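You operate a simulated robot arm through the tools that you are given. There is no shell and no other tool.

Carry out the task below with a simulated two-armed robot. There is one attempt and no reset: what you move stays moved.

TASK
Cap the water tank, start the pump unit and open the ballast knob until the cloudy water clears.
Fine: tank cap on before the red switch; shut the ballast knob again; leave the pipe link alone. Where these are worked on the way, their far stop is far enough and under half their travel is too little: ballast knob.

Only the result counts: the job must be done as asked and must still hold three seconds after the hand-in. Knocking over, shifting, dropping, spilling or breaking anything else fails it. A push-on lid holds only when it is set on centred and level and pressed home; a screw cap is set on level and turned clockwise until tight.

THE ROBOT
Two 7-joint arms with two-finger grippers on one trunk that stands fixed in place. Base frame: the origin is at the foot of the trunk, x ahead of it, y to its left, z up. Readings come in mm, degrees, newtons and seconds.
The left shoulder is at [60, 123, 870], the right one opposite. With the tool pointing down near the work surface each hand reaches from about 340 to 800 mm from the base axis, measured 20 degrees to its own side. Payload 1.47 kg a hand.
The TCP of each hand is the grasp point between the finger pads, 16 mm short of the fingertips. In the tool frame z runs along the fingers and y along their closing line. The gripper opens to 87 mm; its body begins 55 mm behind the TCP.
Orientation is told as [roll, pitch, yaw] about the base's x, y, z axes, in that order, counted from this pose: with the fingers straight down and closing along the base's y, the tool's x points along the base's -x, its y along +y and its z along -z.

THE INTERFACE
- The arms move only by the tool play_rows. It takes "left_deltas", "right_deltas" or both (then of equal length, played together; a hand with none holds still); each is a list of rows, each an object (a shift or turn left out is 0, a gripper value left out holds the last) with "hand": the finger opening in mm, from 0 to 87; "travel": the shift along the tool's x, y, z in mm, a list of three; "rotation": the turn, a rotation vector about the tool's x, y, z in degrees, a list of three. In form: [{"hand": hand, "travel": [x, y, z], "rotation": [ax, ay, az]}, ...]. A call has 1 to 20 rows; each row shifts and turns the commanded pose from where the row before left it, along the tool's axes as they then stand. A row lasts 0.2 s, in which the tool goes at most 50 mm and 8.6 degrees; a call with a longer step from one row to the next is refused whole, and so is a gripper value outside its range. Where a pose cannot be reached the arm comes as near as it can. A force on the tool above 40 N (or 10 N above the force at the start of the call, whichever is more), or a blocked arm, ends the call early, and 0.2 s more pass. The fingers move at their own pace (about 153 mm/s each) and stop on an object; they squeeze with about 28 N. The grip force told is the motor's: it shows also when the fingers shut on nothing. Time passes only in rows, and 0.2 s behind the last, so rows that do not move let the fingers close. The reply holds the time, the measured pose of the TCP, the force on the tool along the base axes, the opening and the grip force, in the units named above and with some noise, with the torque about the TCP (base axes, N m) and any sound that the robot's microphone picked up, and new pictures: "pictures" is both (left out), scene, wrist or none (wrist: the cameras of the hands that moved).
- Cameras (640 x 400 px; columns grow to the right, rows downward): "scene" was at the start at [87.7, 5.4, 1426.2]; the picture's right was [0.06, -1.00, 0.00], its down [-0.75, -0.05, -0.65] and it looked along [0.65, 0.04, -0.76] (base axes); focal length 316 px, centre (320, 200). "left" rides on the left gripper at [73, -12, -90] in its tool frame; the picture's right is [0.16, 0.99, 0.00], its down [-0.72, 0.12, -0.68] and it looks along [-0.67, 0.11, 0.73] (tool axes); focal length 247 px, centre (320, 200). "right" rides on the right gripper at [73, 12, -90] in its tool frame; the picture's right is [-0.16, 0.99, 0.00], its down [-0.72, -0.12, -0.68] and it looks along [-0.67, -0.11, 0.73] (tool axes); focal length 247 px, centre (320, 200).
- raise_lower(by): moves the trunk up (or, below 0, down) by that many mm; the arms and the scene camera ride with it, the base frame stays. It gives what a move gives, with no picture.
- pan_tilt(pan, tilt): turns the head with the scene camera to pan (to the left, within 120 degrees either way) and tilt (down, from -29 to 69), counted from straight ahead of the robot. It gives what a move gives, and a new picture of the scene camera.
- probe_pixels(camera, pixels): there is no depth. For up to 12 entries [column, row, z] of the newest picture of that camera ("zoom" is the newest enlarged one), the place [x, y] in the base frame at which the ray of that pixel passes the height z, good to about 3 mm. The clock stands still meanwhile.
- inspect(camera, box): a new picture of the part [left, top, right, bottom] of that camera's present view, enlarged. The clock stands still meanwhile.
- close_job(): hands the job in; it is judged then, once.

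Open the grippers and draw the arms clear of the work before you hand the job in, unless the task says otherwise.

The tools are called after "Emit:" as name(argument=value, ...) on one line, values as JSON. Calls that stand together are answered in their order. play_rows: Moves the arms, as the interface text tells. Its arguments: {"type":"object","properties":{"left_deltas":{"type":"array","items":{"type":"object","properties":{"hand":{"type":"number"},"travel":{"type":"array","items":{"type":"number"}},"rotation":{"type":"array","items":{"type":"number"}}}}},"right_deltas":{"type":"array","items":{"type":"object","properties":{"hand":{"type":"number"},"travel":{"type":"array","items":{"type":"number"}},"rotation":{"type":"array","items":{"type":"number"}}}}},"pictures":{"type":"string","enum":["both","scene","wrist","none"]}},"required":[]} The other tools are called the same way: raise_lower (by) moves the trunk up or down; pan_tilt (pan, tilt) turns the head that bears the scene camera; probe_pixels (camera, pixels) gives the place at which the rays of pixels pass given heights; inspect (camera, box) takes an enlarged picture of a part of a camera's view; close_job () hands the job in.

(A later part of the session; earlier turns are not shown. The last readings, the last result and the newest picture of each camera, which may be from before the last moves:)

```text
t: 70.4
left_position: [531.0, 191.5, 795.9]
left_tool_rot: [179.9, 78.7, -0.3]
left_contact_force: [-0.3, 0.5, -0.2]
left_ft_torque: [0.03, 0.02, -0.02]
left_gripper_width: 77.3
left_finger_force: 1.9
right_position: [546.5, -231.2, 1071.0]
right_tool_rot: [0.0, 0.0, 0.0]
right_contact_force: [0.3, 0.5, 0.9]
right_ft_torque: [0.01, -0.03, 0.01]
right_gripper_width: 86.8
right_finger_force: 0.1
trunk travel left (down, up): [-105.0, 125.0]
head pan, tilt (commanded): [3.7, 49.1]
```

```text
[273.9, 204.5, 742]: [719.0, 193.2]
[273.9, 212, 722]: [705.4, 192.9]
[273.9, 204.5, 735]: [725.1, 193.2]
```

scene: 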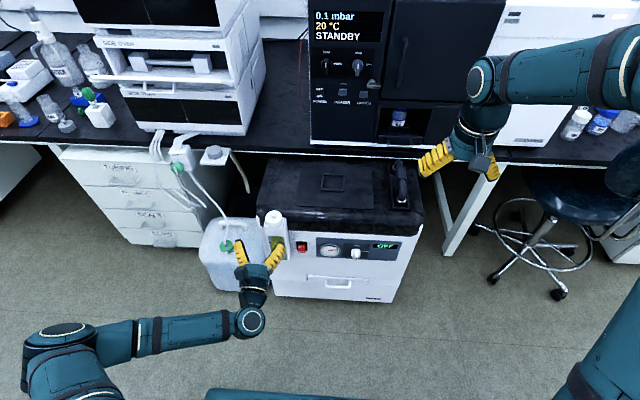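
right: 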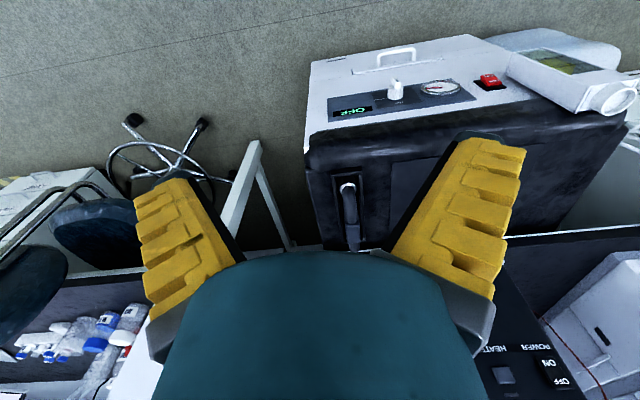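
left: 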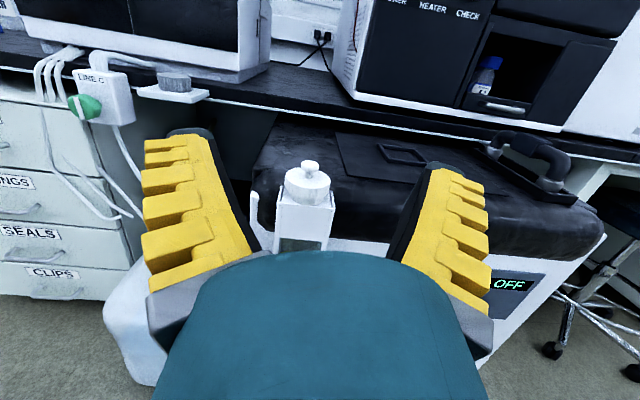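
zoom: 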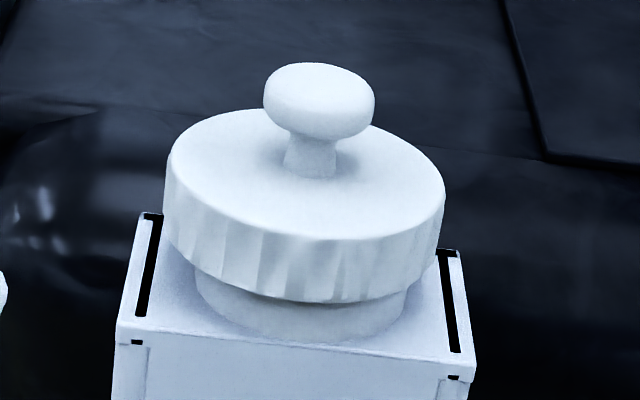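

The cap sits level on the neck, so it now needs pressing home from above. I'll bring the left hand back to the fingers-down orientation along the known path.

Emit:
play_rows(left_deltas=[{"rotation": [0, -5.65, 0]}, {"rotation": [0, -5.65, 0]}, {"rotation": [0, 0, 8]}, {"rotation": [0, 0, 8]}, {"rotation": [0, 0, 8]}, {"rotation": [0, 0, 8]}, {"rotation": [0, 0, 8]}, {"rotation": [0, 0, 8]}, {"rotation": [0, 0, 8]}, {"rotation": [0, 0, 8]}, {"rotation": [0, 0, 8]}, {"rotation": [0, 0, 8]}, {"rotation": [0, 0, 8]}, {"rotation": [0, 0, 8]}], pictures="none")

Emit:
play_rows(left_deltas=[{"rotation": [0, 0, 8]}, {"rotation": [0, 0, 8]}, {"rotation": [0, 0, 8]}, {"rotation": [0, 0, 8]}, {"rotation": [0, 0, 8]}, {"rotation": [0, 0, 8]}, {"rotation": [0, 0, 8]}, {"rotation": [0, 0, 8]}, {"rotation": [0, 0, 8]}, {"rotation": [0, 0, 8]}, {"rotation": [0, 0, 4]}, {"travel": [0, 0, 0]}], pictures="none")

Emit:
play_rows(left_deltas=[{"hand": 0, "rotation": [0, 8.2, 0]}, {"rotation": [0, 8.2, 0]}, {"rotation": [0, 8.2, 0]}, {"rotation": [0, 8.2, 0]}, {"rotation": [0, 8.2, 0]}, {"rotation": [0, 8.2, 0]}, {"rotation": [0, 8.2, 0]}, {"rotation": [0, 8.2, 0]}, {"rotation": [0, 8.2, 0]}, {"rotation": [0, 8.2, 0]}, {"rotation": [0, 8.0, 0]}, {"travel": [0, 0, 0]}], pictures="both")

```text
t: 73.4
left_position: [532.7, 190.5, 794.8]
left_tool_rot: [-90.0, -6.2, 89.7]
left_contact_force: [0.1, 0.2, -0.6]
left_ft_torque: [0.0, -0.02, 0.02]
left_gripper_width: 77.7
left_finger_force: 2.0
right_position: [546.1, -231.2, 1071.2]
right_tool_rot: [-0.1, 0.0, 0.0]
right_contact_force: [-0.5, 0.3, 0.4]
right_ft_torque: [-0.01, -0.02, 0.0]
right_gripper_width: 87.1
right_finger_force: 0.1
trunk travel left (down, up): [-105.0, 125.0]
head pan, tilt (commanded): [3.7, 49.1]
```

```text
t: 76.0
left_position: [531.6, 190.0, 795.7]
left_tool_rot: [130.8, -89.9, -130.9]
left_contact_force: [0.0, -0.5, 0.0]
left_ft_torque: [-0.01, 0.0, 0.03]
left_gripper_width: 77.5
left_finger_force: 1.6
right_position: [547.2, -229.8, 1070.9]
right_tool_rot: [0.0, 0.0, 0.0]
right_contact_force: [0.4, 0.1, 1.2]
right_ft_torque: [0.03, -0.03, -0.01]
right_gripper_width: 86.8
right_finger_force: 0.0
trunk travel left (down, up): [-105.0, 125.0]
head pan, tilt (commanded): [3.7, 49.1]
```

```text
t: 78.6
left_position: [531.9, 190.7, 795.5]
left_tool_rot: [0.0, 0.1, -0.3]
left_contact_force: [0.5, -0.2, 0.0]
left_ft_torque: [-0.02, -0.01, -0.04]
left_gripper_width: 0.0
left_finger_force: 27.7
right_position: [546.7, -231.6, 1072.0]
right_tool_rot: [0.0, 0.0, 0.1]
right_contact_force: [-0.8, 0.1, 0.1]
right_ft_torque: [0.02, -0.05, 0.0]
right_gripper_width: 86.9
right_finger_force: 0.0
trunk travel left (down, up): [-105.0, 125.0]
head pan, tilt (commanded): [3.7, 49.1]
```

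scene: 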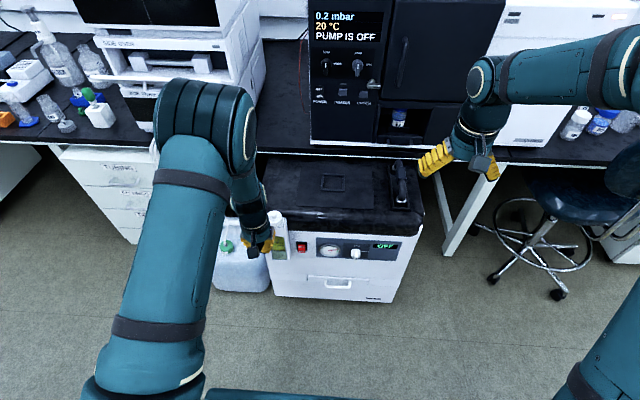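
left: 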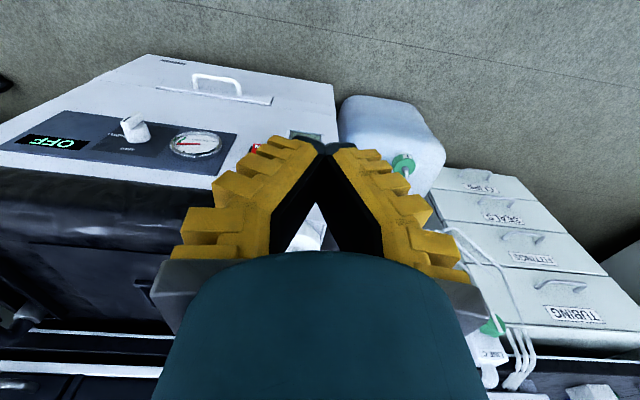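

The fingers are down and closed now. I'll move over the knob at about (684.5,188), staying high at z≈790.

Emit:
play_rows(left_deltas=[{"travel": [-38.1, -0.7, 0]}, {"travel": [-38.1, -0.7, 0]}, {"travel": [-38.1, -0.7, 0]}, {"travel": [-38.1, -0.6, 0]}, {"travel": [0, 0, 0]}], pictures="both")

Emit:
inspect(camera="scene", box=[244, 180, 308, 230])

Emit:
inspect(camera="left", box=[260, 60, 380, 160])

```text
t: 79.8
left_position: [684.6, 187.9, 794.4]
left_tool_rot: [0.0, 0.0, -0.2]
left_contact_force: [-0.7, -0.7, 0.1]
left_ft_torque: [-0.02, -0.01, 0.0]
left_gripper_width: 0.0
left_finger_force: 28.4
right_position: [546.6, -230.8, 1071.1]
right_tool_rot: [0.0, 0.0, 0.0]
right_contact_force: [-0.5, 0.1, -0.6]
right_ft_torque: [-0.03, -0.02, 0.0]
right_gripper_width: 86.6
right_finger_force: 0.0
trunk travel left (down, up): [-105.0, 125.0]
head pan, tilt (commanded): [3.7, 49.1]
```

scene: 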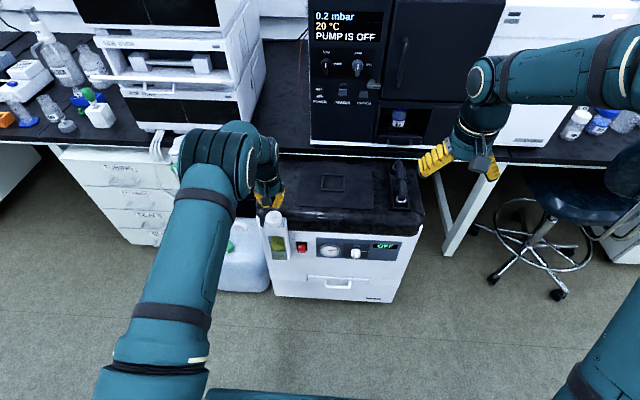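
left: 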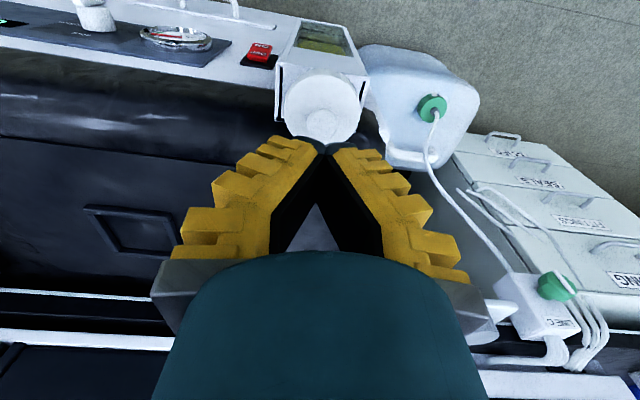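

```text
8.00 times, centred on (276, 205) of scene
```

zoom: 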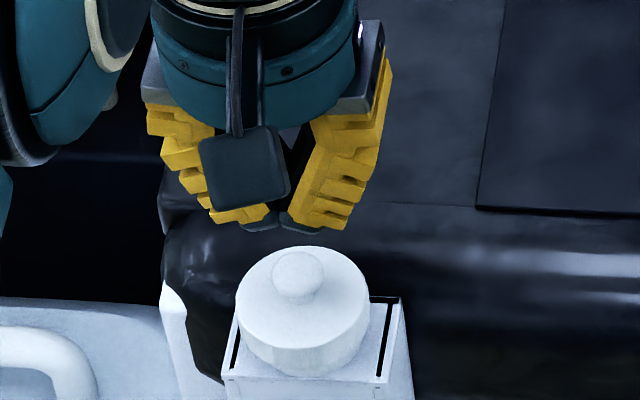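

```text
4.00 times, centred on (320, 110) of left
```

zoom: 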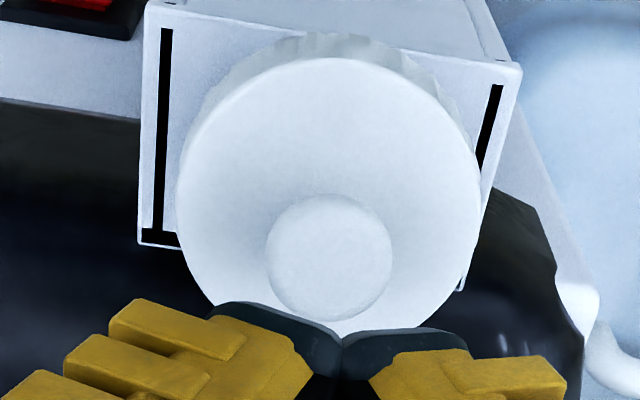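

From the wrist view the knob (322,124.5) is within about 2 mm of directly under the closed fingertips. I'll lower to just above it and then press in small steps.

Emit:
play_rows(left_deltas=[{"travel": [0.8, 0.5, 14]}, {"travel": [0.7, 0.5, 14]}, {"travel": [0, 0, 4]}, {"travel": [0, 0, 2]}, {"travel": [0, 0, 2]}, {"travel": [0, 0, 0]}], pictures="none")

Emit:
inspect(camera="scene", box=[244, 180, 308, 230])

```text
t: 81.2
left_position: [684.3, 188.4, 757.8]
left_tool_rot: [0.0, 0.1, -0.1]
left_contact_force: [0.0, -0.3, 0.2]
left_ft_torque: [0.03, 0.02, 0.01]
left_gripper_width: 0.0
left_finger_force: 28.2
right_position: [546.5, -230.6, 1071.2]
right_tool_rot: [0.0, 0.1, 0.0]
right_contact_force: [-0.4, -0.2, -0.2]
right_ft_torque: [0.0, 0.03, 0.0]
right_gripper_width: 87.0
right_finger_force: 0.0
trunk travel left (down, up): [-105.0, 125.0]
head pan, tilt (commanded): [3.7, 49.1]
```

```text
8.00 times, centred on (276, 205) of scene
```

zoom: 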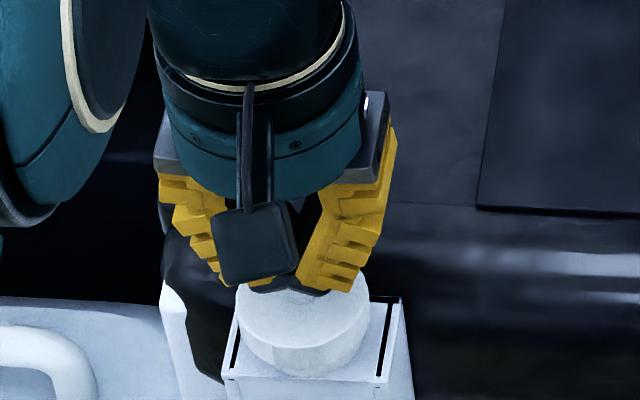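

No contact yet at z=757.8. I'll continue down 2 mm per row.

Emit:
play_rows(left_deltas=[{"travel": [0, 0, 2]}, {"travel": [0, 0, 2]}, {"travel": [0, 0, 2]}, {"travel": [0, 0, 0]}], pictures="none")

```text
t: 82.2
left_position: [684.1, 187.9, 755.7]
left_tool_rot: [0.0, -0.3, -0.2]
left_contact_force: [-4.1, -4.6, 17.1]
left_ft_torque: [-0.12, 0.15, 0.0]
left_gripper_width: 6.0
left_finger_force: 27.7
right_position: [543.8, -231.1, 1071.7]
right_tool_rot: [0.0, 0.0, 0.0]
right_contact_force: [-0.8, 0.6, -0.9]
right_ft_torque: [0.02, 0.01, 0.01]
right_gripper_width: 87.1
right_finger_force: 0.0
trunk travel left (down, up): [-105.0, 125.0]
head pan, tilt (commanded): [3.7, 49.1]
heard: snap
```

A "snap" was heard with 17 N down force. I'll look at the cap's seating before moving on.

Emit:
play_rows(left_deltas=[{"travel": [0, 0, 0]}], pictures="both")

Emit:
inspect(camera="left", box=[250, 80, 390, 190])

Emit:
inspect(camera="scene", box=[252, 195, 300, 232])

```text
t: 82.6
left_position: [683.6, 187.0, 754.5]
left_tool_rot: [-0.1, -0.3, -0.2]
left_contact_force: [-2.0, -5.2, 20.0]
left_ft_torque: [-0.11, 0.17, 0.01]
left_gripper_width: 6.0
left_finger_force: 28.0
right_position: [545.9, -232.1, 1072.2]
right_tool_rot: [0.0, -0.1, 0.1]
right_contact_force: [-0.2, -0.3, 0.3]
right_ft_torque: [-0.01, 0.03, -0.05]
right_gripper_width: 87.1
right_finger_force: 0.0
trunk travel left (down, up): [-105.0, 125.0]
head pan, tilt (commanded): [3.7, 49.1]
```

scene: 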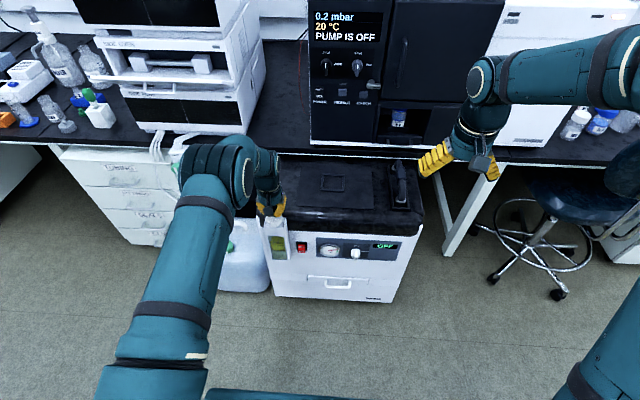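
left: 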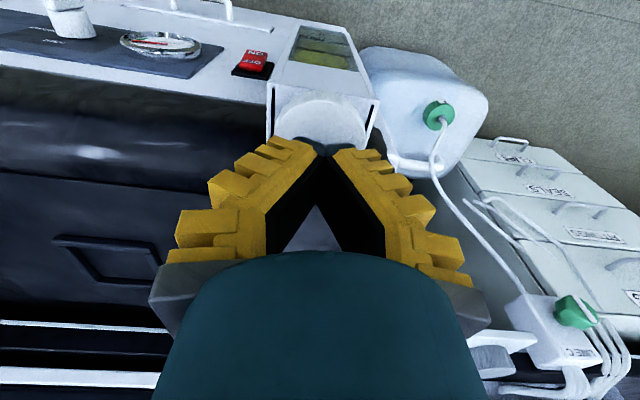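

```text
3.64 times, centred on (320, 135) of left
```

zoom: 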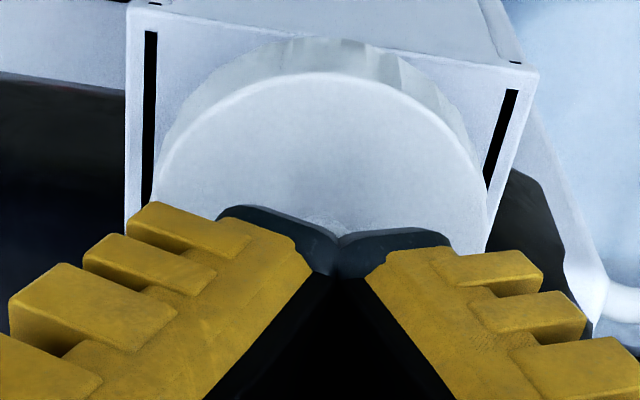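

```text
10.81 times, centred on (276, 214) of scene
```

zoom: 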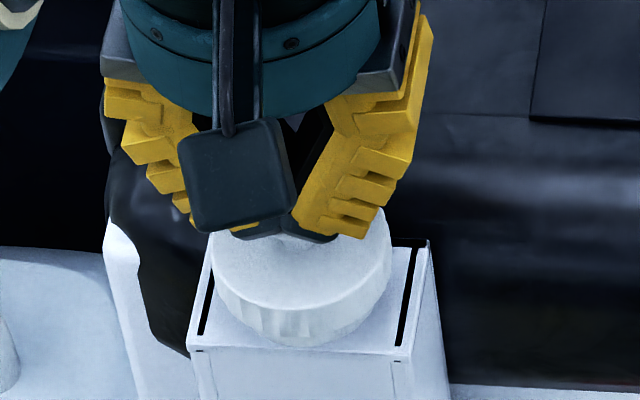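

The cap looks level and lower on the neck. I'll press slightly more to be sure, then lift straight off.

Emit:
play_rows(left_deltas=[{"travel": [0, 0, 1.5]}, {"travel": [0, 0, 1.5]}, {"travel": [0, 0, 0]}], pictures="none")

```text
t: 83.4
left_position: [684.4, 185.9, 754.6]
left_tool_rot: [-0.1, -0.5, -0.1]
left_contact_force: [-0.8, -5.5, 39.7]
left_ft_torque: [-0.11, 0.26, 0.08]
left_gripper_width: 6.2
left_finger_force: 28.0
right_position: [543.9, -233.0, 1072.8]
right_tool_rot: [0.2, -0.2, 0.0]
right_contact_force: [-0.1, 0.4, -0.6]
right_ft_torque: [0.02, -0.01, 0.01]
right_gripper_width: 86.9
right_finger_force: 0.1
trunk travel left (down, up): [-105.0, 125.0]
head pan, tilt (commanded): [3.7, 49.1]
```

It's firmly seated: 39.7 N with no further travel. I'll lift straight up in small steps and check that the cap stays.

Emit:
play_rows(left_deltas=[{"travel": [0, 0, -4]}, {"travel": [0, 0, -4]}, {"travel": [0, 0, -8]}, {"travel": [0, 0, -20]}, {"travel": [0, 0, -30]}, {"travel": [30, 0, -30]}, {"travel": [0, 0, 0]}], pictures="both")

Emit:
inspect(camera="left", box=[260, 60, 400, 160])

Emit:
inspect(camera="scene", box=[244, 190, 308, 250])

```text
t: 85.0
left_position: [652.3, 189.6, 846.1]
left_tool_rot: [0.0, 0.0, -0.2]
left_contact_force: [-0.1, 0.3, -0.1]
left_ft_torque: [-0.01, 0.01, 0.0]
left_gripper_width: 0.1
left_finger_force: 27.7
right_position: [547.9, -230.2, 1070.3]
right_tool_rot: [0.0, -0.1, 0.1]
right_contact_force: [-0.8, 0.4, -0.1]
right_ft_torque: [0.0, -0.01, -0.03]
right_gripper_width: 86.9
right_finger_force: 0.0
trunk travel left (down, up): [-105.0, 125.0]
head pan, tilt (commanded): [3.7, 49.1]
```

scene: 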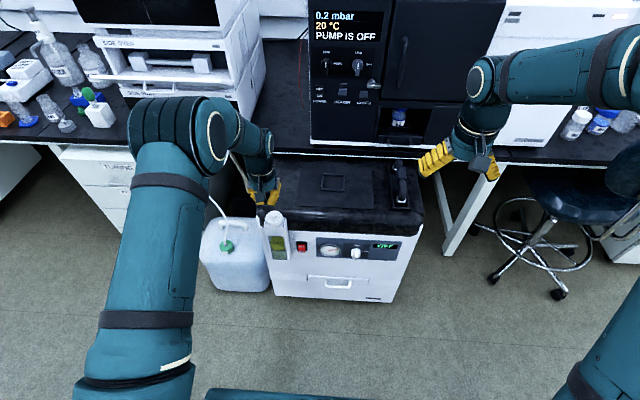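
left: 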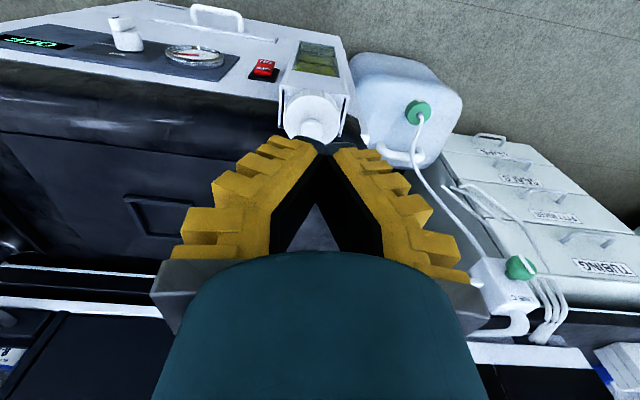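

```text
4.00 times, centred on (330, 110) of left
```

zoom: 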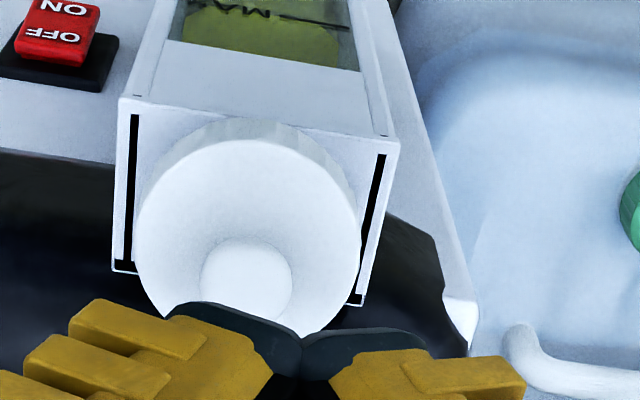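

```text
6.67 times, centred on (276, 220) of scene
```

zoom: 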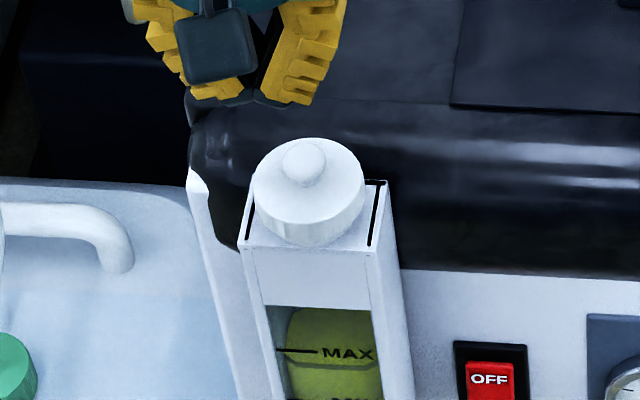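

The cap sits centered and level, and the switch still reads OFF. Next is the red switch: I'll back the left hand off to the front, pitch it to -60° and lower it for a frontal look at the panel.

Emit:
play_rows(left_deltas=[{"travel": [45, -8, -5]}, {"travel": [45, -8, 0]}, {"travel": [45, -8, 0]}, {"rotation": [0, -8, 0]}, {"rotation": [0, -8, 0]}, {"rotation": [0, -8, 0]}, {"rotation": [0, -8, 0]}, {"rotation": [0, -8, 0]}, {"rotation": [0, -8, 0]}, {"rotation": [0, -8, 0]}, {"rotation": [0, -4, 0]}, {"travel": [0, 0, 0]}], pictures="scene")

Emit:
inspect(camera="scene", box=[284, 225, 404, 285])

```text
t: 87.6
left_position: [518.4, 164.6, 849.8]
left_tool_rot: [0.0, -60.1, -0.1]
left_contact_force: [-0.1, 0.8, 0.2]
left_ft_torque: [0.02, 0.02, 0.0]
left_gripper_width: 0.0
left_finger_force: 28.2
right_position: [547.4, -230.7, 1070.9]
right_tool_rot: [0.0, 0.0, 0.0]
right_contact_force: [-0.1, -0.1, 0.0]
right_ft_torque: [0.01, 0.0, 0.0]
right_gripper_width: 86.8
right_finger_force: 0.2
trunk travel left (down, up): [-105.0, 125.0]
head pan, tilt (commanded): [3.7, 49.1]
```

scene: 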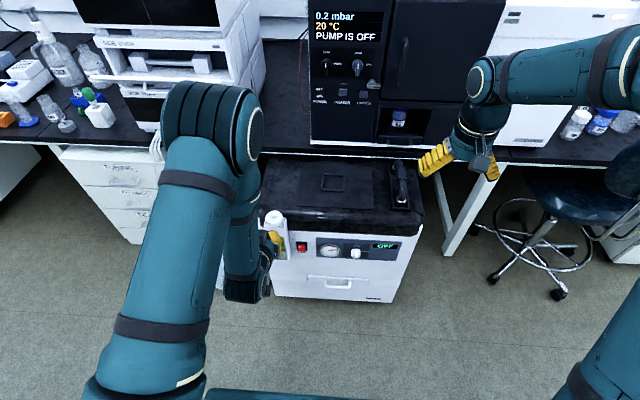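

```text
5.33 times, centred on (344, 255) of scene
```

zoom: 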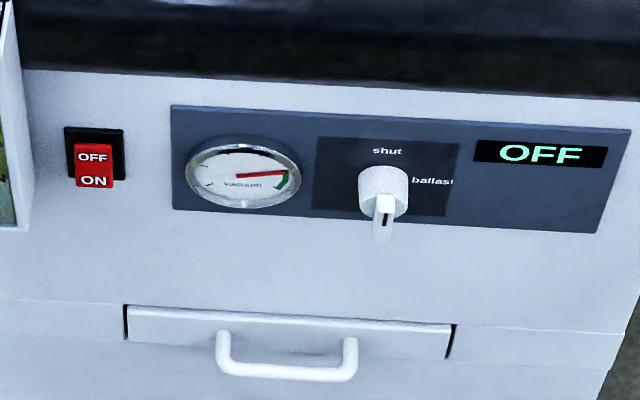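

I'll lower the left hand to about (518,112,563) in free space in front of the panel, to view the switch and the knob head-on.

Emit:
play_rows(left_deltas=[{"travel": [35.5, -7.5, 20.5]}, {"travel": [35.5, -7.5, 20.5]}, {"travel": [35.5, -7.5, 20.5]}, {"travel": [35.5, -7.5, 20.5]}, {"travel": [35.5, -7.5, 20.5]}, {"travel": [35.5, -7.5, 20.5]}, {"travel": [35.5, -7.5, 20.5]}, {"travel": [0, 0, 0]}, {"travel": [0, 0, 0]}], pictures="both")

```text
t: 89.6
left_position: [518.9, 111.7, 563.7]
left_tool_rot: [0.0, -60.0, 0.0]
left_contact_force: [0.8, 0.3, 0.2]
left_ft_torque: [-0.02, -0.01, -0.01]
left_gripper_width: 0.0
left_finger_force: 27.9
right_position: [546.7, -231.6, 1070.8]
right_tool_rot: [0.0, 0.1, 0.1]
right_contact_force: [0.0, -0.6, -0.2]
right_ft_torque: [0.01, -0.03, 0.02]
right_gripper_width: 87.1
right_finger_force: 0.0
trunk travel left (down, up): [-105.0, 125.0]
head pan, tilt (commanded): [3.7, 49.1]
```

scene: 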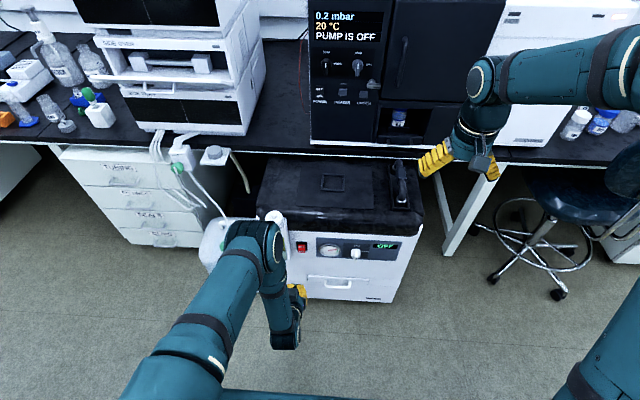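
left: 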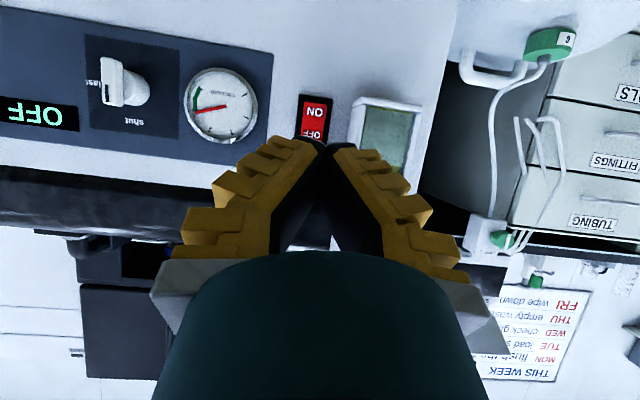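

The switch is visible at (314,118), with "ON" at the lower side physically (the view is upside down), and the knob is at (122,82). I'll zoom in on both.

Emit:
inspect(camera="left", box=[264, 80, 364, 150])

Emit:
inspect(camera="left", box=[70, 30, 180, 145])

Emit:
probe_pixels(camera="left", pixels=[[316, 105, 510], [316, 105, 520], [316, 105, 530], [316, 120, 530], [316, 120, 540]])

Emit:
probe_pixels(camera="scene", pixels=[[301.5, 251.5, 510], [301.5, 251.5, 520], [301.5, 251.5, 530], [301.3, 247, 530], [301.3, 247, 540]])

```text
5.71 times, centred on (314, 115) of left
```

zoom: 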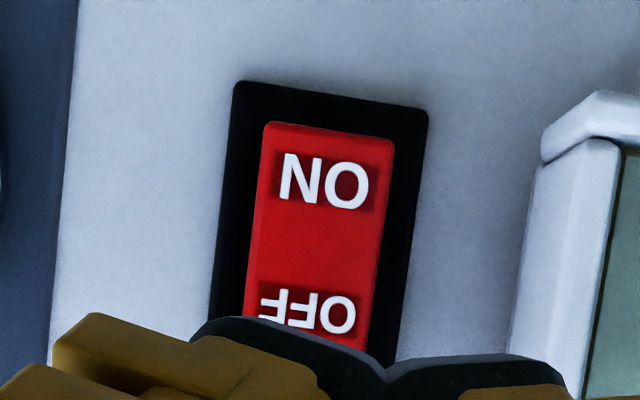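

```text
3.48 times, centred on (125, 88) of left
```

zoom: 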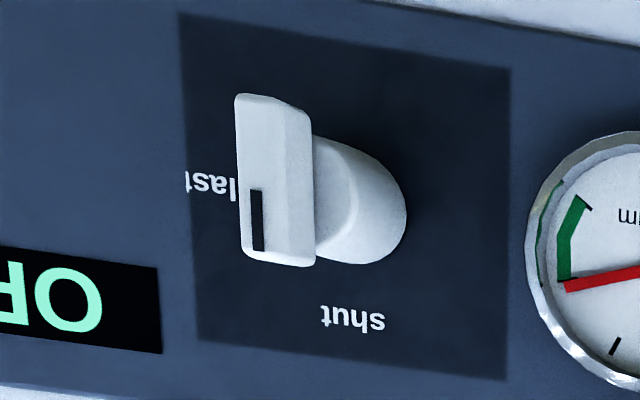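

```text
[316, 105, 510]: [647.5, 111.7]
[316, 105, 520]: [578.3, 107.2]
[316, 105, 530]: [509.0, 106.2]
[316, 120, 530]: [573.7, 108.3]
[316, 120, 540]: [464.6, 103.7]
```

```text
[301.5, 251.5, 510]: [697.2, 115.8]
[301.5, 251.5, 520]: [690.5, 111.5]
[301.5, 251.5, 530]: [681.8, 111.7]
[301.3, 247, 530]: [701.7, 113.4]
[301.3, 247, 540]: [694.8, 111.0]
```

ON center is about (697,114,510) and OFF is at z≈534. I'll pitch to -76°, then move the closed fingertips to just in front of the ON half, at TCP (660,113,505).

Emit:
play_rows(left_deltas=[{"rotation": [0, -8, 0]}, {"rotation": [0, -8, 0]}, {"travel": [5.7, 0.4, 37.75]}, {"travel": [5.7, 0.4, 37.75]}, {"travel": [5.7, 0.4, 37.75]}, {"travel": [5.7, 0.4, 37.75]}, {"travel": [0, 0, 0]}, {"travel": [0, 0, 0]}], pictures="both")

Emit:
inspect(camera="scene", box=[254, 215, 350, 275])

Emit:
inspect(camera="left", box=[240, 80, 400, 180])

```text
t: 91.4
left_position: [625.6, 112.8, 520.7]
left_tool_rot: [-0.1, -76.1, -0.1]
left_contact_force: [-0.3, -0.2, 0.5]
left_ft_torque: [-0.01, -0.01, 0.03]
left_gripper_width: 0.0
left_finger_force: 28.1
left hand out of reach, approached as far as the arm can: row 6
right_position: [546.9, -231.1, 1071.4]
right_tool_rot: [0.0, 0.0, 0.0]
right_contact_force: [-0.4, -0.2, 0.1]
right_ft_torque: [0.0, -0.01, 0.02]
right_gripper_width: 87.0
right_finger_force: 0.0
trunk travel left (down, up): [-105.0, 125.0]
head pan, tilt (commanded): [3.7, 49.1]
```

scene: 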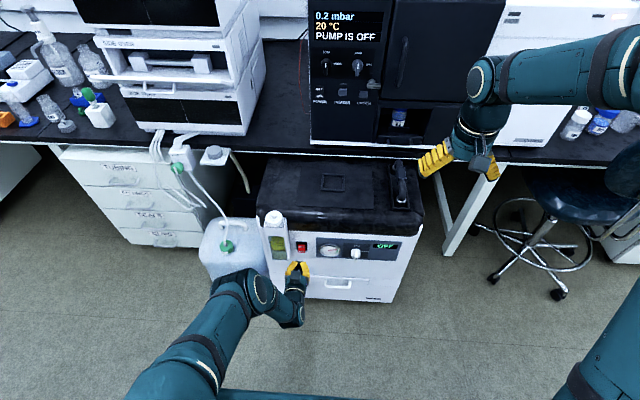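
left: 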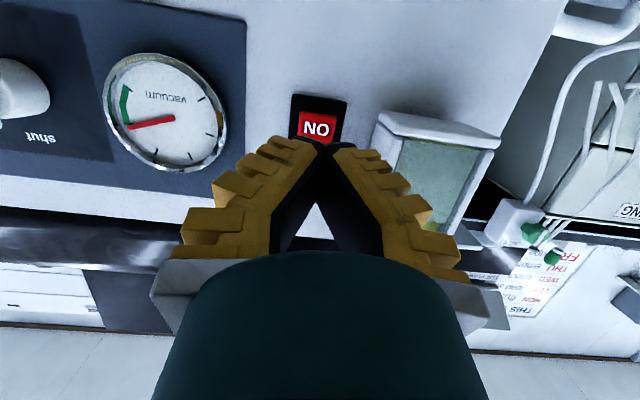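

```text
6.67 times, centred on (302, 245) of scene
```

zoom: 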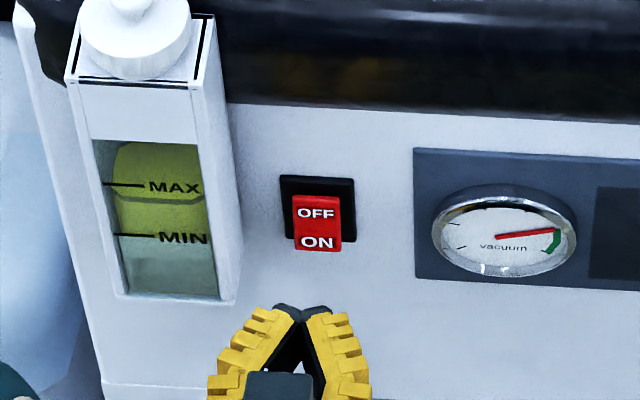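

```text
4.00 times, centred on (320, 130) of left
```

zoom: 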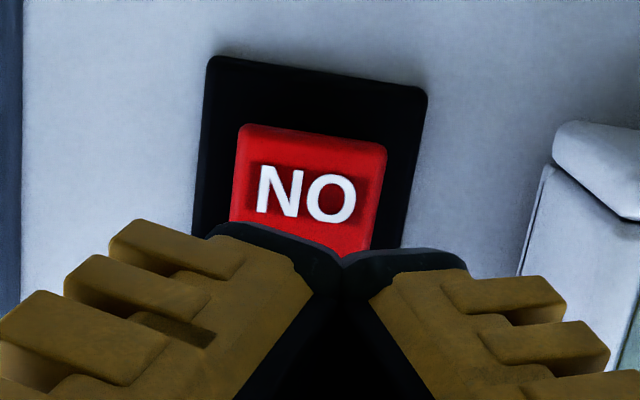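

The arm hit a wrist limit at (626,113,521) before reaching the switch. I'll back off and up, then lower the trunk 100 mm so the forearm lies flatter.

Emit:
play_rows(left_deltas=[{"travel": [-27.2, 0, -27.4]}, {"travel": [-27.2, 0, -27.4]}, {"travel": [-27.2, 0, -27.4]}, {"travel": [0, 0, 0]}], pictures="none")

Emit:
raise_lower(by=-100)

```text
t: 92.4
left_position: [563.1, 113.4, 621.0]
left_tool_rot: [-0.1, -76.1, -0.1]
left_contact_force: [0.1, 0.1, -0.5]
left_ft_torque: [-0.02, -0.03, 0.02]
left_gripper_width: 0.0
left_finger_force: 27.7
right_position: [547.3, -230.7, 1070.9]
right_tool_rot: [0.0, 0.0, 0.1]
right_contact_force: [0.2, -0.2, 0.8]
right_ft_torque: [0.0, 0.0, 0.0]
right_gripper_width: 86.8
right_finger_force: 0.1
trunk travel left (down, up): [-105.0, 125.0]
head pan, tilt (commanded): [3.7, 49.1]
```

```text
t: 93.7
left_position: [564.4, 114.0, 520.9]
left_tool_rot: [-0.2, -76.0, 0.0]
left_contact_force: [1.1, 0.5, 0.3]
left_ft_torque: [0.04, -0.02, -0.02]
left_gripper_width: 0.0
left_finger_force: 28.6
right_position: [547.5, -232.3, 972.1]
right_tool_rot: [0.1, 0.0, 0.1]
right_contact_force: [0.2, -0.4, -0.6]
right_ft_torque: [-0.02, -0.01, 0.02]
right_gripper_width: 86.9
right_finger_force: 0.0
trunk travel left (down, up): [-5.0, 225.0]
head pan, tilt (commanded): [3.7, 49.1]
```

The trunk is down 100 mm. I'll move forward to TCP (655,113.5,505), just short of the switch.

Emit:
play_rows(left_deltas=[{"travel": [-2.2, -0.2, 30.6]}, {"travel": [-2.2, -0.2, 30.6]}, {"travel": [-2.2, -0.2, 30.6]}, {"travel": [0, 0, 0]}], pictures="both")

Emit:
inspect(camera="scene", box=[254, 195, 350, 265])

Emit:
inspect(camera="left", box=[240, 80, 400, 180])

```text
t: 94.7
left_position: [653.8, 114.3, 505.1]
left_tool_rot: [-0.2, -75.9, 0.0]
left_contact_force: [-0.2, -0.1, -0.4]
left_ft_torque: [-0.01, 0.0, -0.01]
left_gripper_width: 0.1
left_finger_force: 28.2
right_position: [546.1, -230.4, 971.3]
right_tool_rot: [0.0, 0.0, 0.0]
right_contact_force: [-0.3, 0.1, 0.2]
right_ft_torque: [-0.01, -0.03, 0.01]
right_gripper_width: 87.1
right_finger_force: 0.0
trunk travel left (down, up): [-5.0, 225.0]
head pan, tilt (commanded): [3.7, 49.1]
```

scene: 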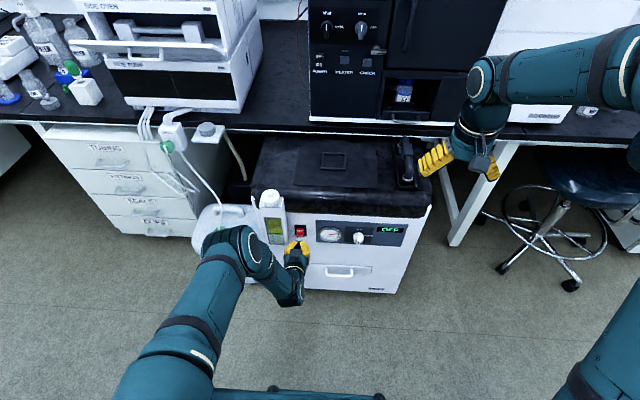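
left: 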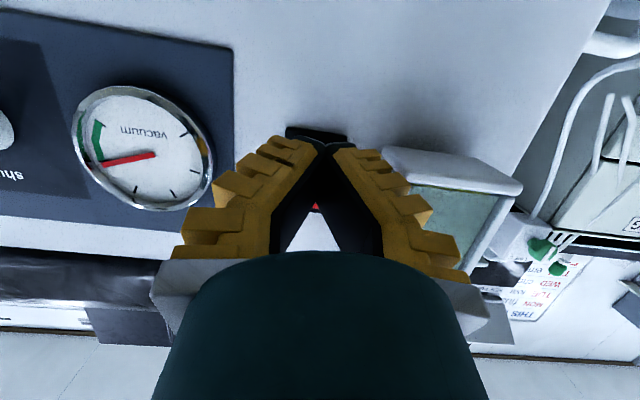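

```text
5.71 times, centred on (302, 230) of scene
```

zoom: 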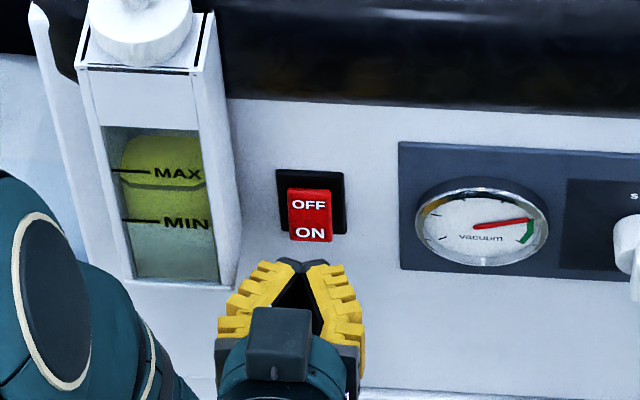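

```text
4.00 times, centred on (320, 130) of left
```

zoom: 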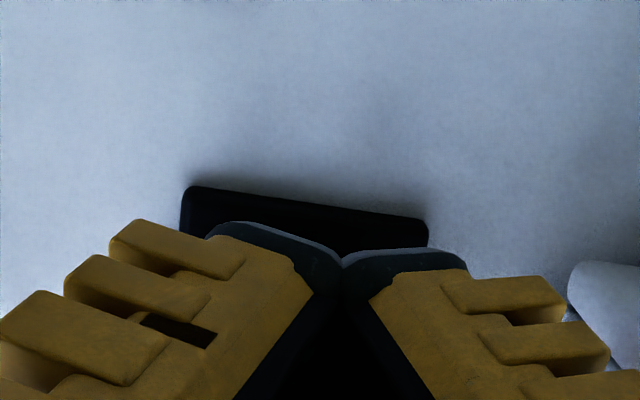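

The fingertips sit about 4.5 mm too far toward +y relative to the switch. I'll correct that and advance 14 mm, then push in small steps.

Emit:
play_rows(left_deltas=[{"travel": [0, -4.5, 0]}, {"travel": [-1.7, 0, 6.8]}, {"travel": [-1.7, 0, 6.8]}, {"travel": [-0.73, 0, 2.9]}, {"travel": [-0.73, 0, 2.9]}, {"travel": [0, 0, 0]}], pictures="scene")

Emit:
inspect(camera="scene", box=[254, 195, 350, 265])

```text
t: 96.1
left_position: [675.0, 108.0, 504.2]
left_tool_rot: [-0.2, -76.0, 0.1]
left_contact_force: [-0.1, 0.1, 1.0]
left_ft_torque: [0.0, 0.02, -0.02]
left_gripper_width: 0.0
left_finger_force: 27.6
right_position: [547.2, -230.7, 970.8]
right_tool_rot: [0.0, 0.0, 0.1]
right_contact_force: [-0.2, 0.2, 0.1]
right_ft_torque: [-0.01, -0.01, -0.02]
right_gripper_width: 87.0
right_finger_force: 0.0
trunk travel left (down, up): [-5.0, 225.0]
head pan, tilt (commanded): [3.7, 49.1]
```

scene: 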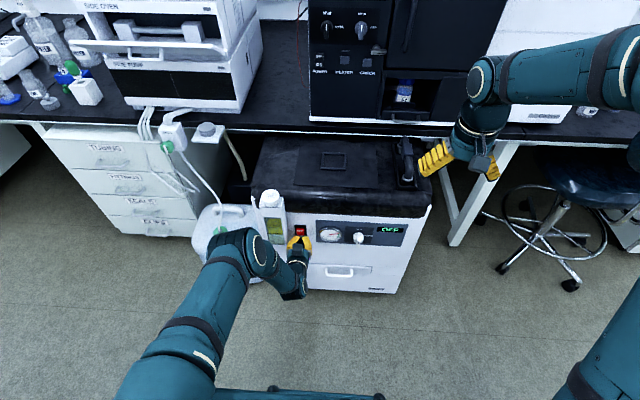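

```text
5.71 times, centred on (302, 230) of scene
```

zoom: 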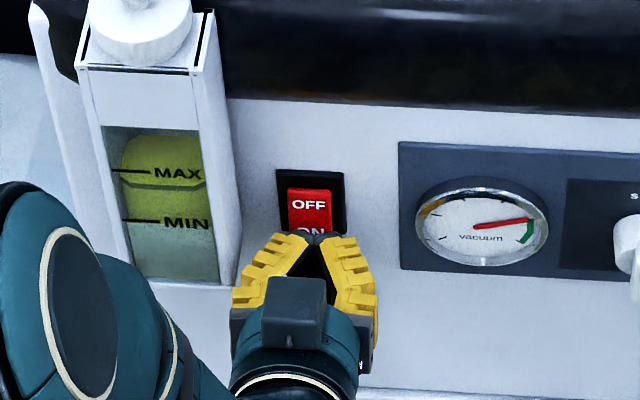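

The tips are right at the ON half, with no contact yet. I'll push forward in 2.5 mm steps.

Emit:
play_rows(left_deltas=[{"travel": [-0.6, 0, 2.4]}, {"travel": [-0.6, 0, 2.4]}, {"travel": [-0.6, 0, 2.4]}, {"travel": [0, 0, 0]}], pictures="scene")

Emit:
inspect(camera="scene", box=[254, 195, 414, 265])

```text
t: 97.1
left_position: [681.2, 107.3, 504.7]
left_tool_rot: [-0.1, -75.9, 0.0]
left_contact_force: [-1.3, -0.3, 1.1]
left_ft_torque: [0.02, 0.0, 0.0]
left_gripper_width: 5.9
left_finger_force: 28.3
right_position: [546.3, -230.6, 971.7]
right_tool_rot: [0.0, -0.1, 0.0]
right_contact_force: [-0.7, -0.7, 0.9]
right_ft_torque: [-0.06, -0.03, 0.01]
right_gripper_width: 87.0
right_finger_force: 0.1
trunk travel left (down, up): [-5.0, 225.0]
head pan, tilt (commanded): [3.7, 49.1]
```

scene: 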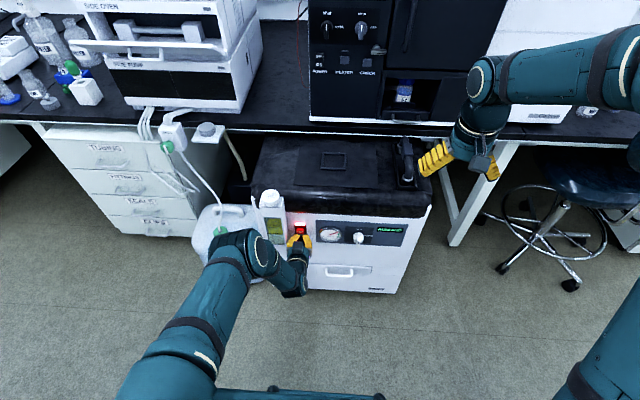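

```text
4.00 times, centred on (334, 230) of scene
```

zoom: 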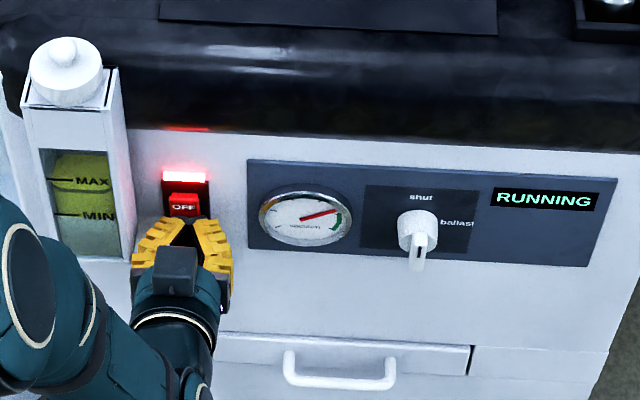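

The display reads RUNNING and the switch lamp is lit. I'll draw the left hand straight back and then aside.

Emit:
play_rows(left_deltas=[{"travel": [7.3, 0, -29.1]}, {"travel": [7.3, 0, -29.1]}, {"travel": [7.3, 0, -29.1]}, {"travel": [-21.8, 18, -34]}, {"travel": [-21.8, 18, -34]}, {"travel": [-21.8, 18, -34]}, {"travel": [0, 0, 0]}], pictures="both")

Emit:
inspect(camera="scene", box=[250, 185, 420, 270])

```text
t: 98.7
left_position: [507.2, 162.3, 592.4]
left_tool_rot: [-0.3, -76.0, 0.0]
left_contact_force: [0.3, 0.0, 0.1]
left_ft_torque: [-0.01, 0.03, 0.0]
left_gripper_width: 0.2
left_finger_force: 27.8
right_position: [547.0, -230.8, 970.5]
right_tool_rot: [-0.1, 0.0, 0.1]
right_contact_force: [0.0, 0.1, -0.2]
right_ft_torque: [-0.03, -0.04, 0.0]
right_gripper_width: 86.8
right_finger_force: 0.0
trunk travel left (down, up): [-5.0, 225.0]
head pan, tilt (commanded): [3.7, 49.1]
```

scene: 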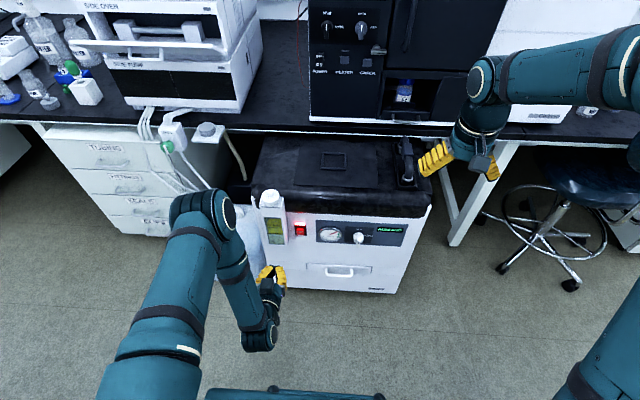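
left: 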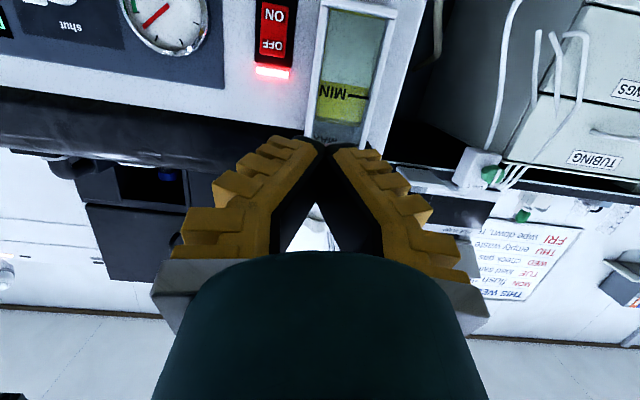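

```text
3.76 times, centred on (335, 228) of scene
```

zoom: 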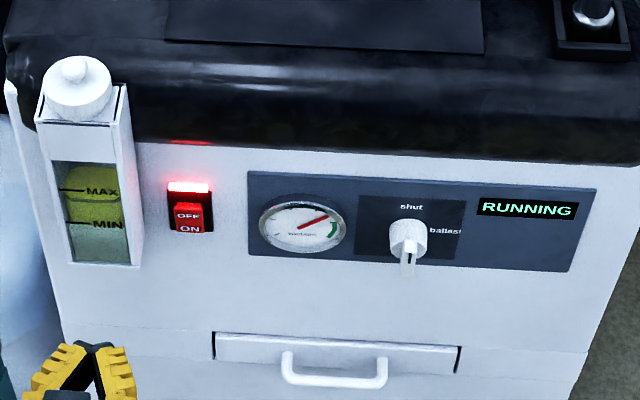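

The unit runs and the switch stays ON. I'll move the left hand further aside and pitch the right hand to -76° for the ballast knob.

Emit:
play_rows(left_deltas=[{"travel": [-15.5, 15, -12.1]}, {"travel": [-15.5, 15, -12.1]}, {"travel": [-15.5, 15, -12.1]}, {"travel": [-15.5, 15, -12.1]}, {"travel": [-15.5, 15, -12.1]}, {"travel": [-15.5, 15, -12.1]}, {}, {}, {}, {}, {}], right_deltas=[{"rotation": [0, -8, 0]}, {"rotation": [0, -8, 0]}, {"rotation": [0, -8, 0]}, {"rotation": [0, -8, 0]}, {"rotation": [0, -8, 0]}, {"rotation": [0, -8, 0]}, {"rotation": [0, -8, 0]}, {"rotation": [0, -8, 0]}, {"rotation": [0, -8, 0]}, {"rotation": [0, -4, 0]}, {}], pictures="both")

```text
t: 101.1
left_position: [461.9, 253.0, 699.5]
left_tool_rot: [-0.3, -75.9, 0.0]
left_contact_force: [-0.3, 0.0, 0.0]
left_ft_torque: [0.04, 0.0, 0.01]
left_gripper_width: 0.2
left_finger_force: 28.5
right_position: [547.1, -230.9, 970.4]
right_tool_rot: [-0.2, -76.1, 0.1]
right_contact_force: [0.2, -0.5, -0.1]
right_ft_torque: [-0.02, -0.03, 0.02]
right_gripper_width: 87.0
right_finger_force: 0.1
trunk travel left (down, up): [-5.0, 225.0]
head pan, tilt (commanded): [3.7, 49.1]
```

scene: 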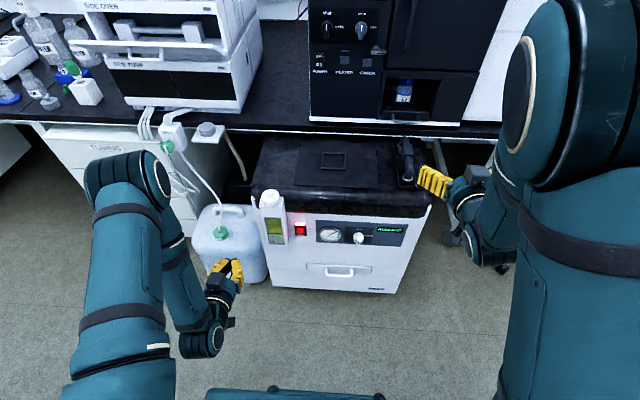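
right: 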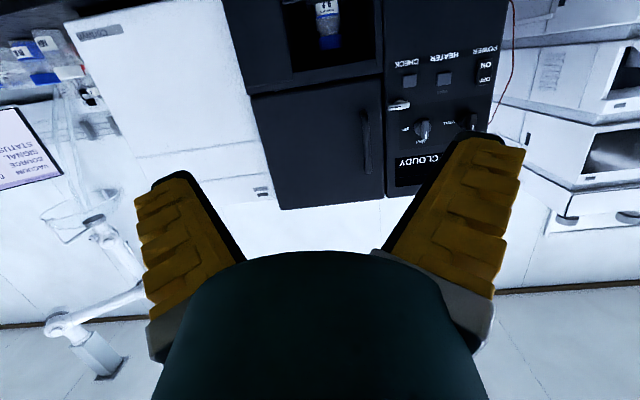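
left: 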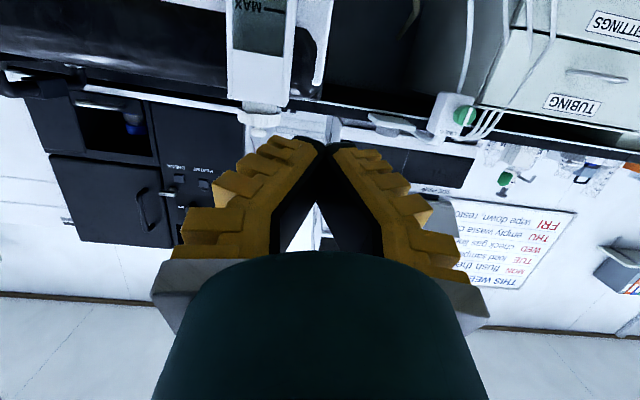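

The oven display now reads CLOUDY, which will help to watch progress. I'll lower the right hand in front of the panel, to about (500,-90,600).

Emit:
play_rows(right_deltas=[{"travel": [41, 15.7, 4.9]}, {"travel": [41, 15.7, 4.9]}, {"travel": [41, 15.7, 4.9]}, {"travel": [41, 15.7, 4.9]}, {"travel": [41, 15.7, 4.9]}, {"travel": [41, 15.7, 4.9]}, {"travel": [41, 15.7, 4.9]}, {"travel": [41, 15.7, 4.9]}, {"travel": [41, 15.7, 4.9]}, {"travel": [0, 0, 0]}], pictures="both")

```text
t: 103.3
left_position: [462.2, 253.7, 700.3]
left_tool_rot: [-0.1, -76.0, -0.1]
left_contact_force: [0.5, -0.3, 0.0]
left_ft_torque: [0.02, -0.01, 0.02]
left_gripper_width: 0.0
left_finger_force: 28.4
right_position: [500.8, -90.9, 602.4]
right_tool_rot: [-0.1, -76.0, 0.0]
right_contact_force: [-0.5, 0.5, 0.5]
right_ft_torque: [0.01, 0.0, 0.02]
right_gripper_width: 86.9
right_finger_force: 0.1
trunk travel left (down, up): [-5.0, 225.0]
head pan, tilt (commanded): [3.7, 49.1]
```

scene: 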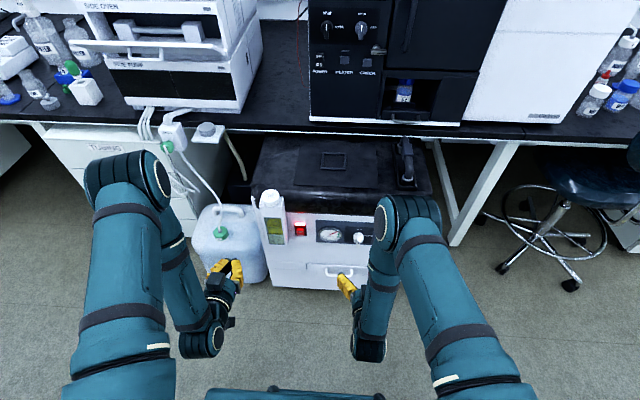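
right: 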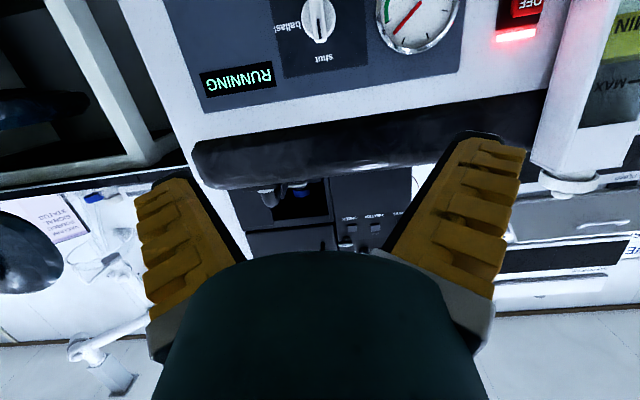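

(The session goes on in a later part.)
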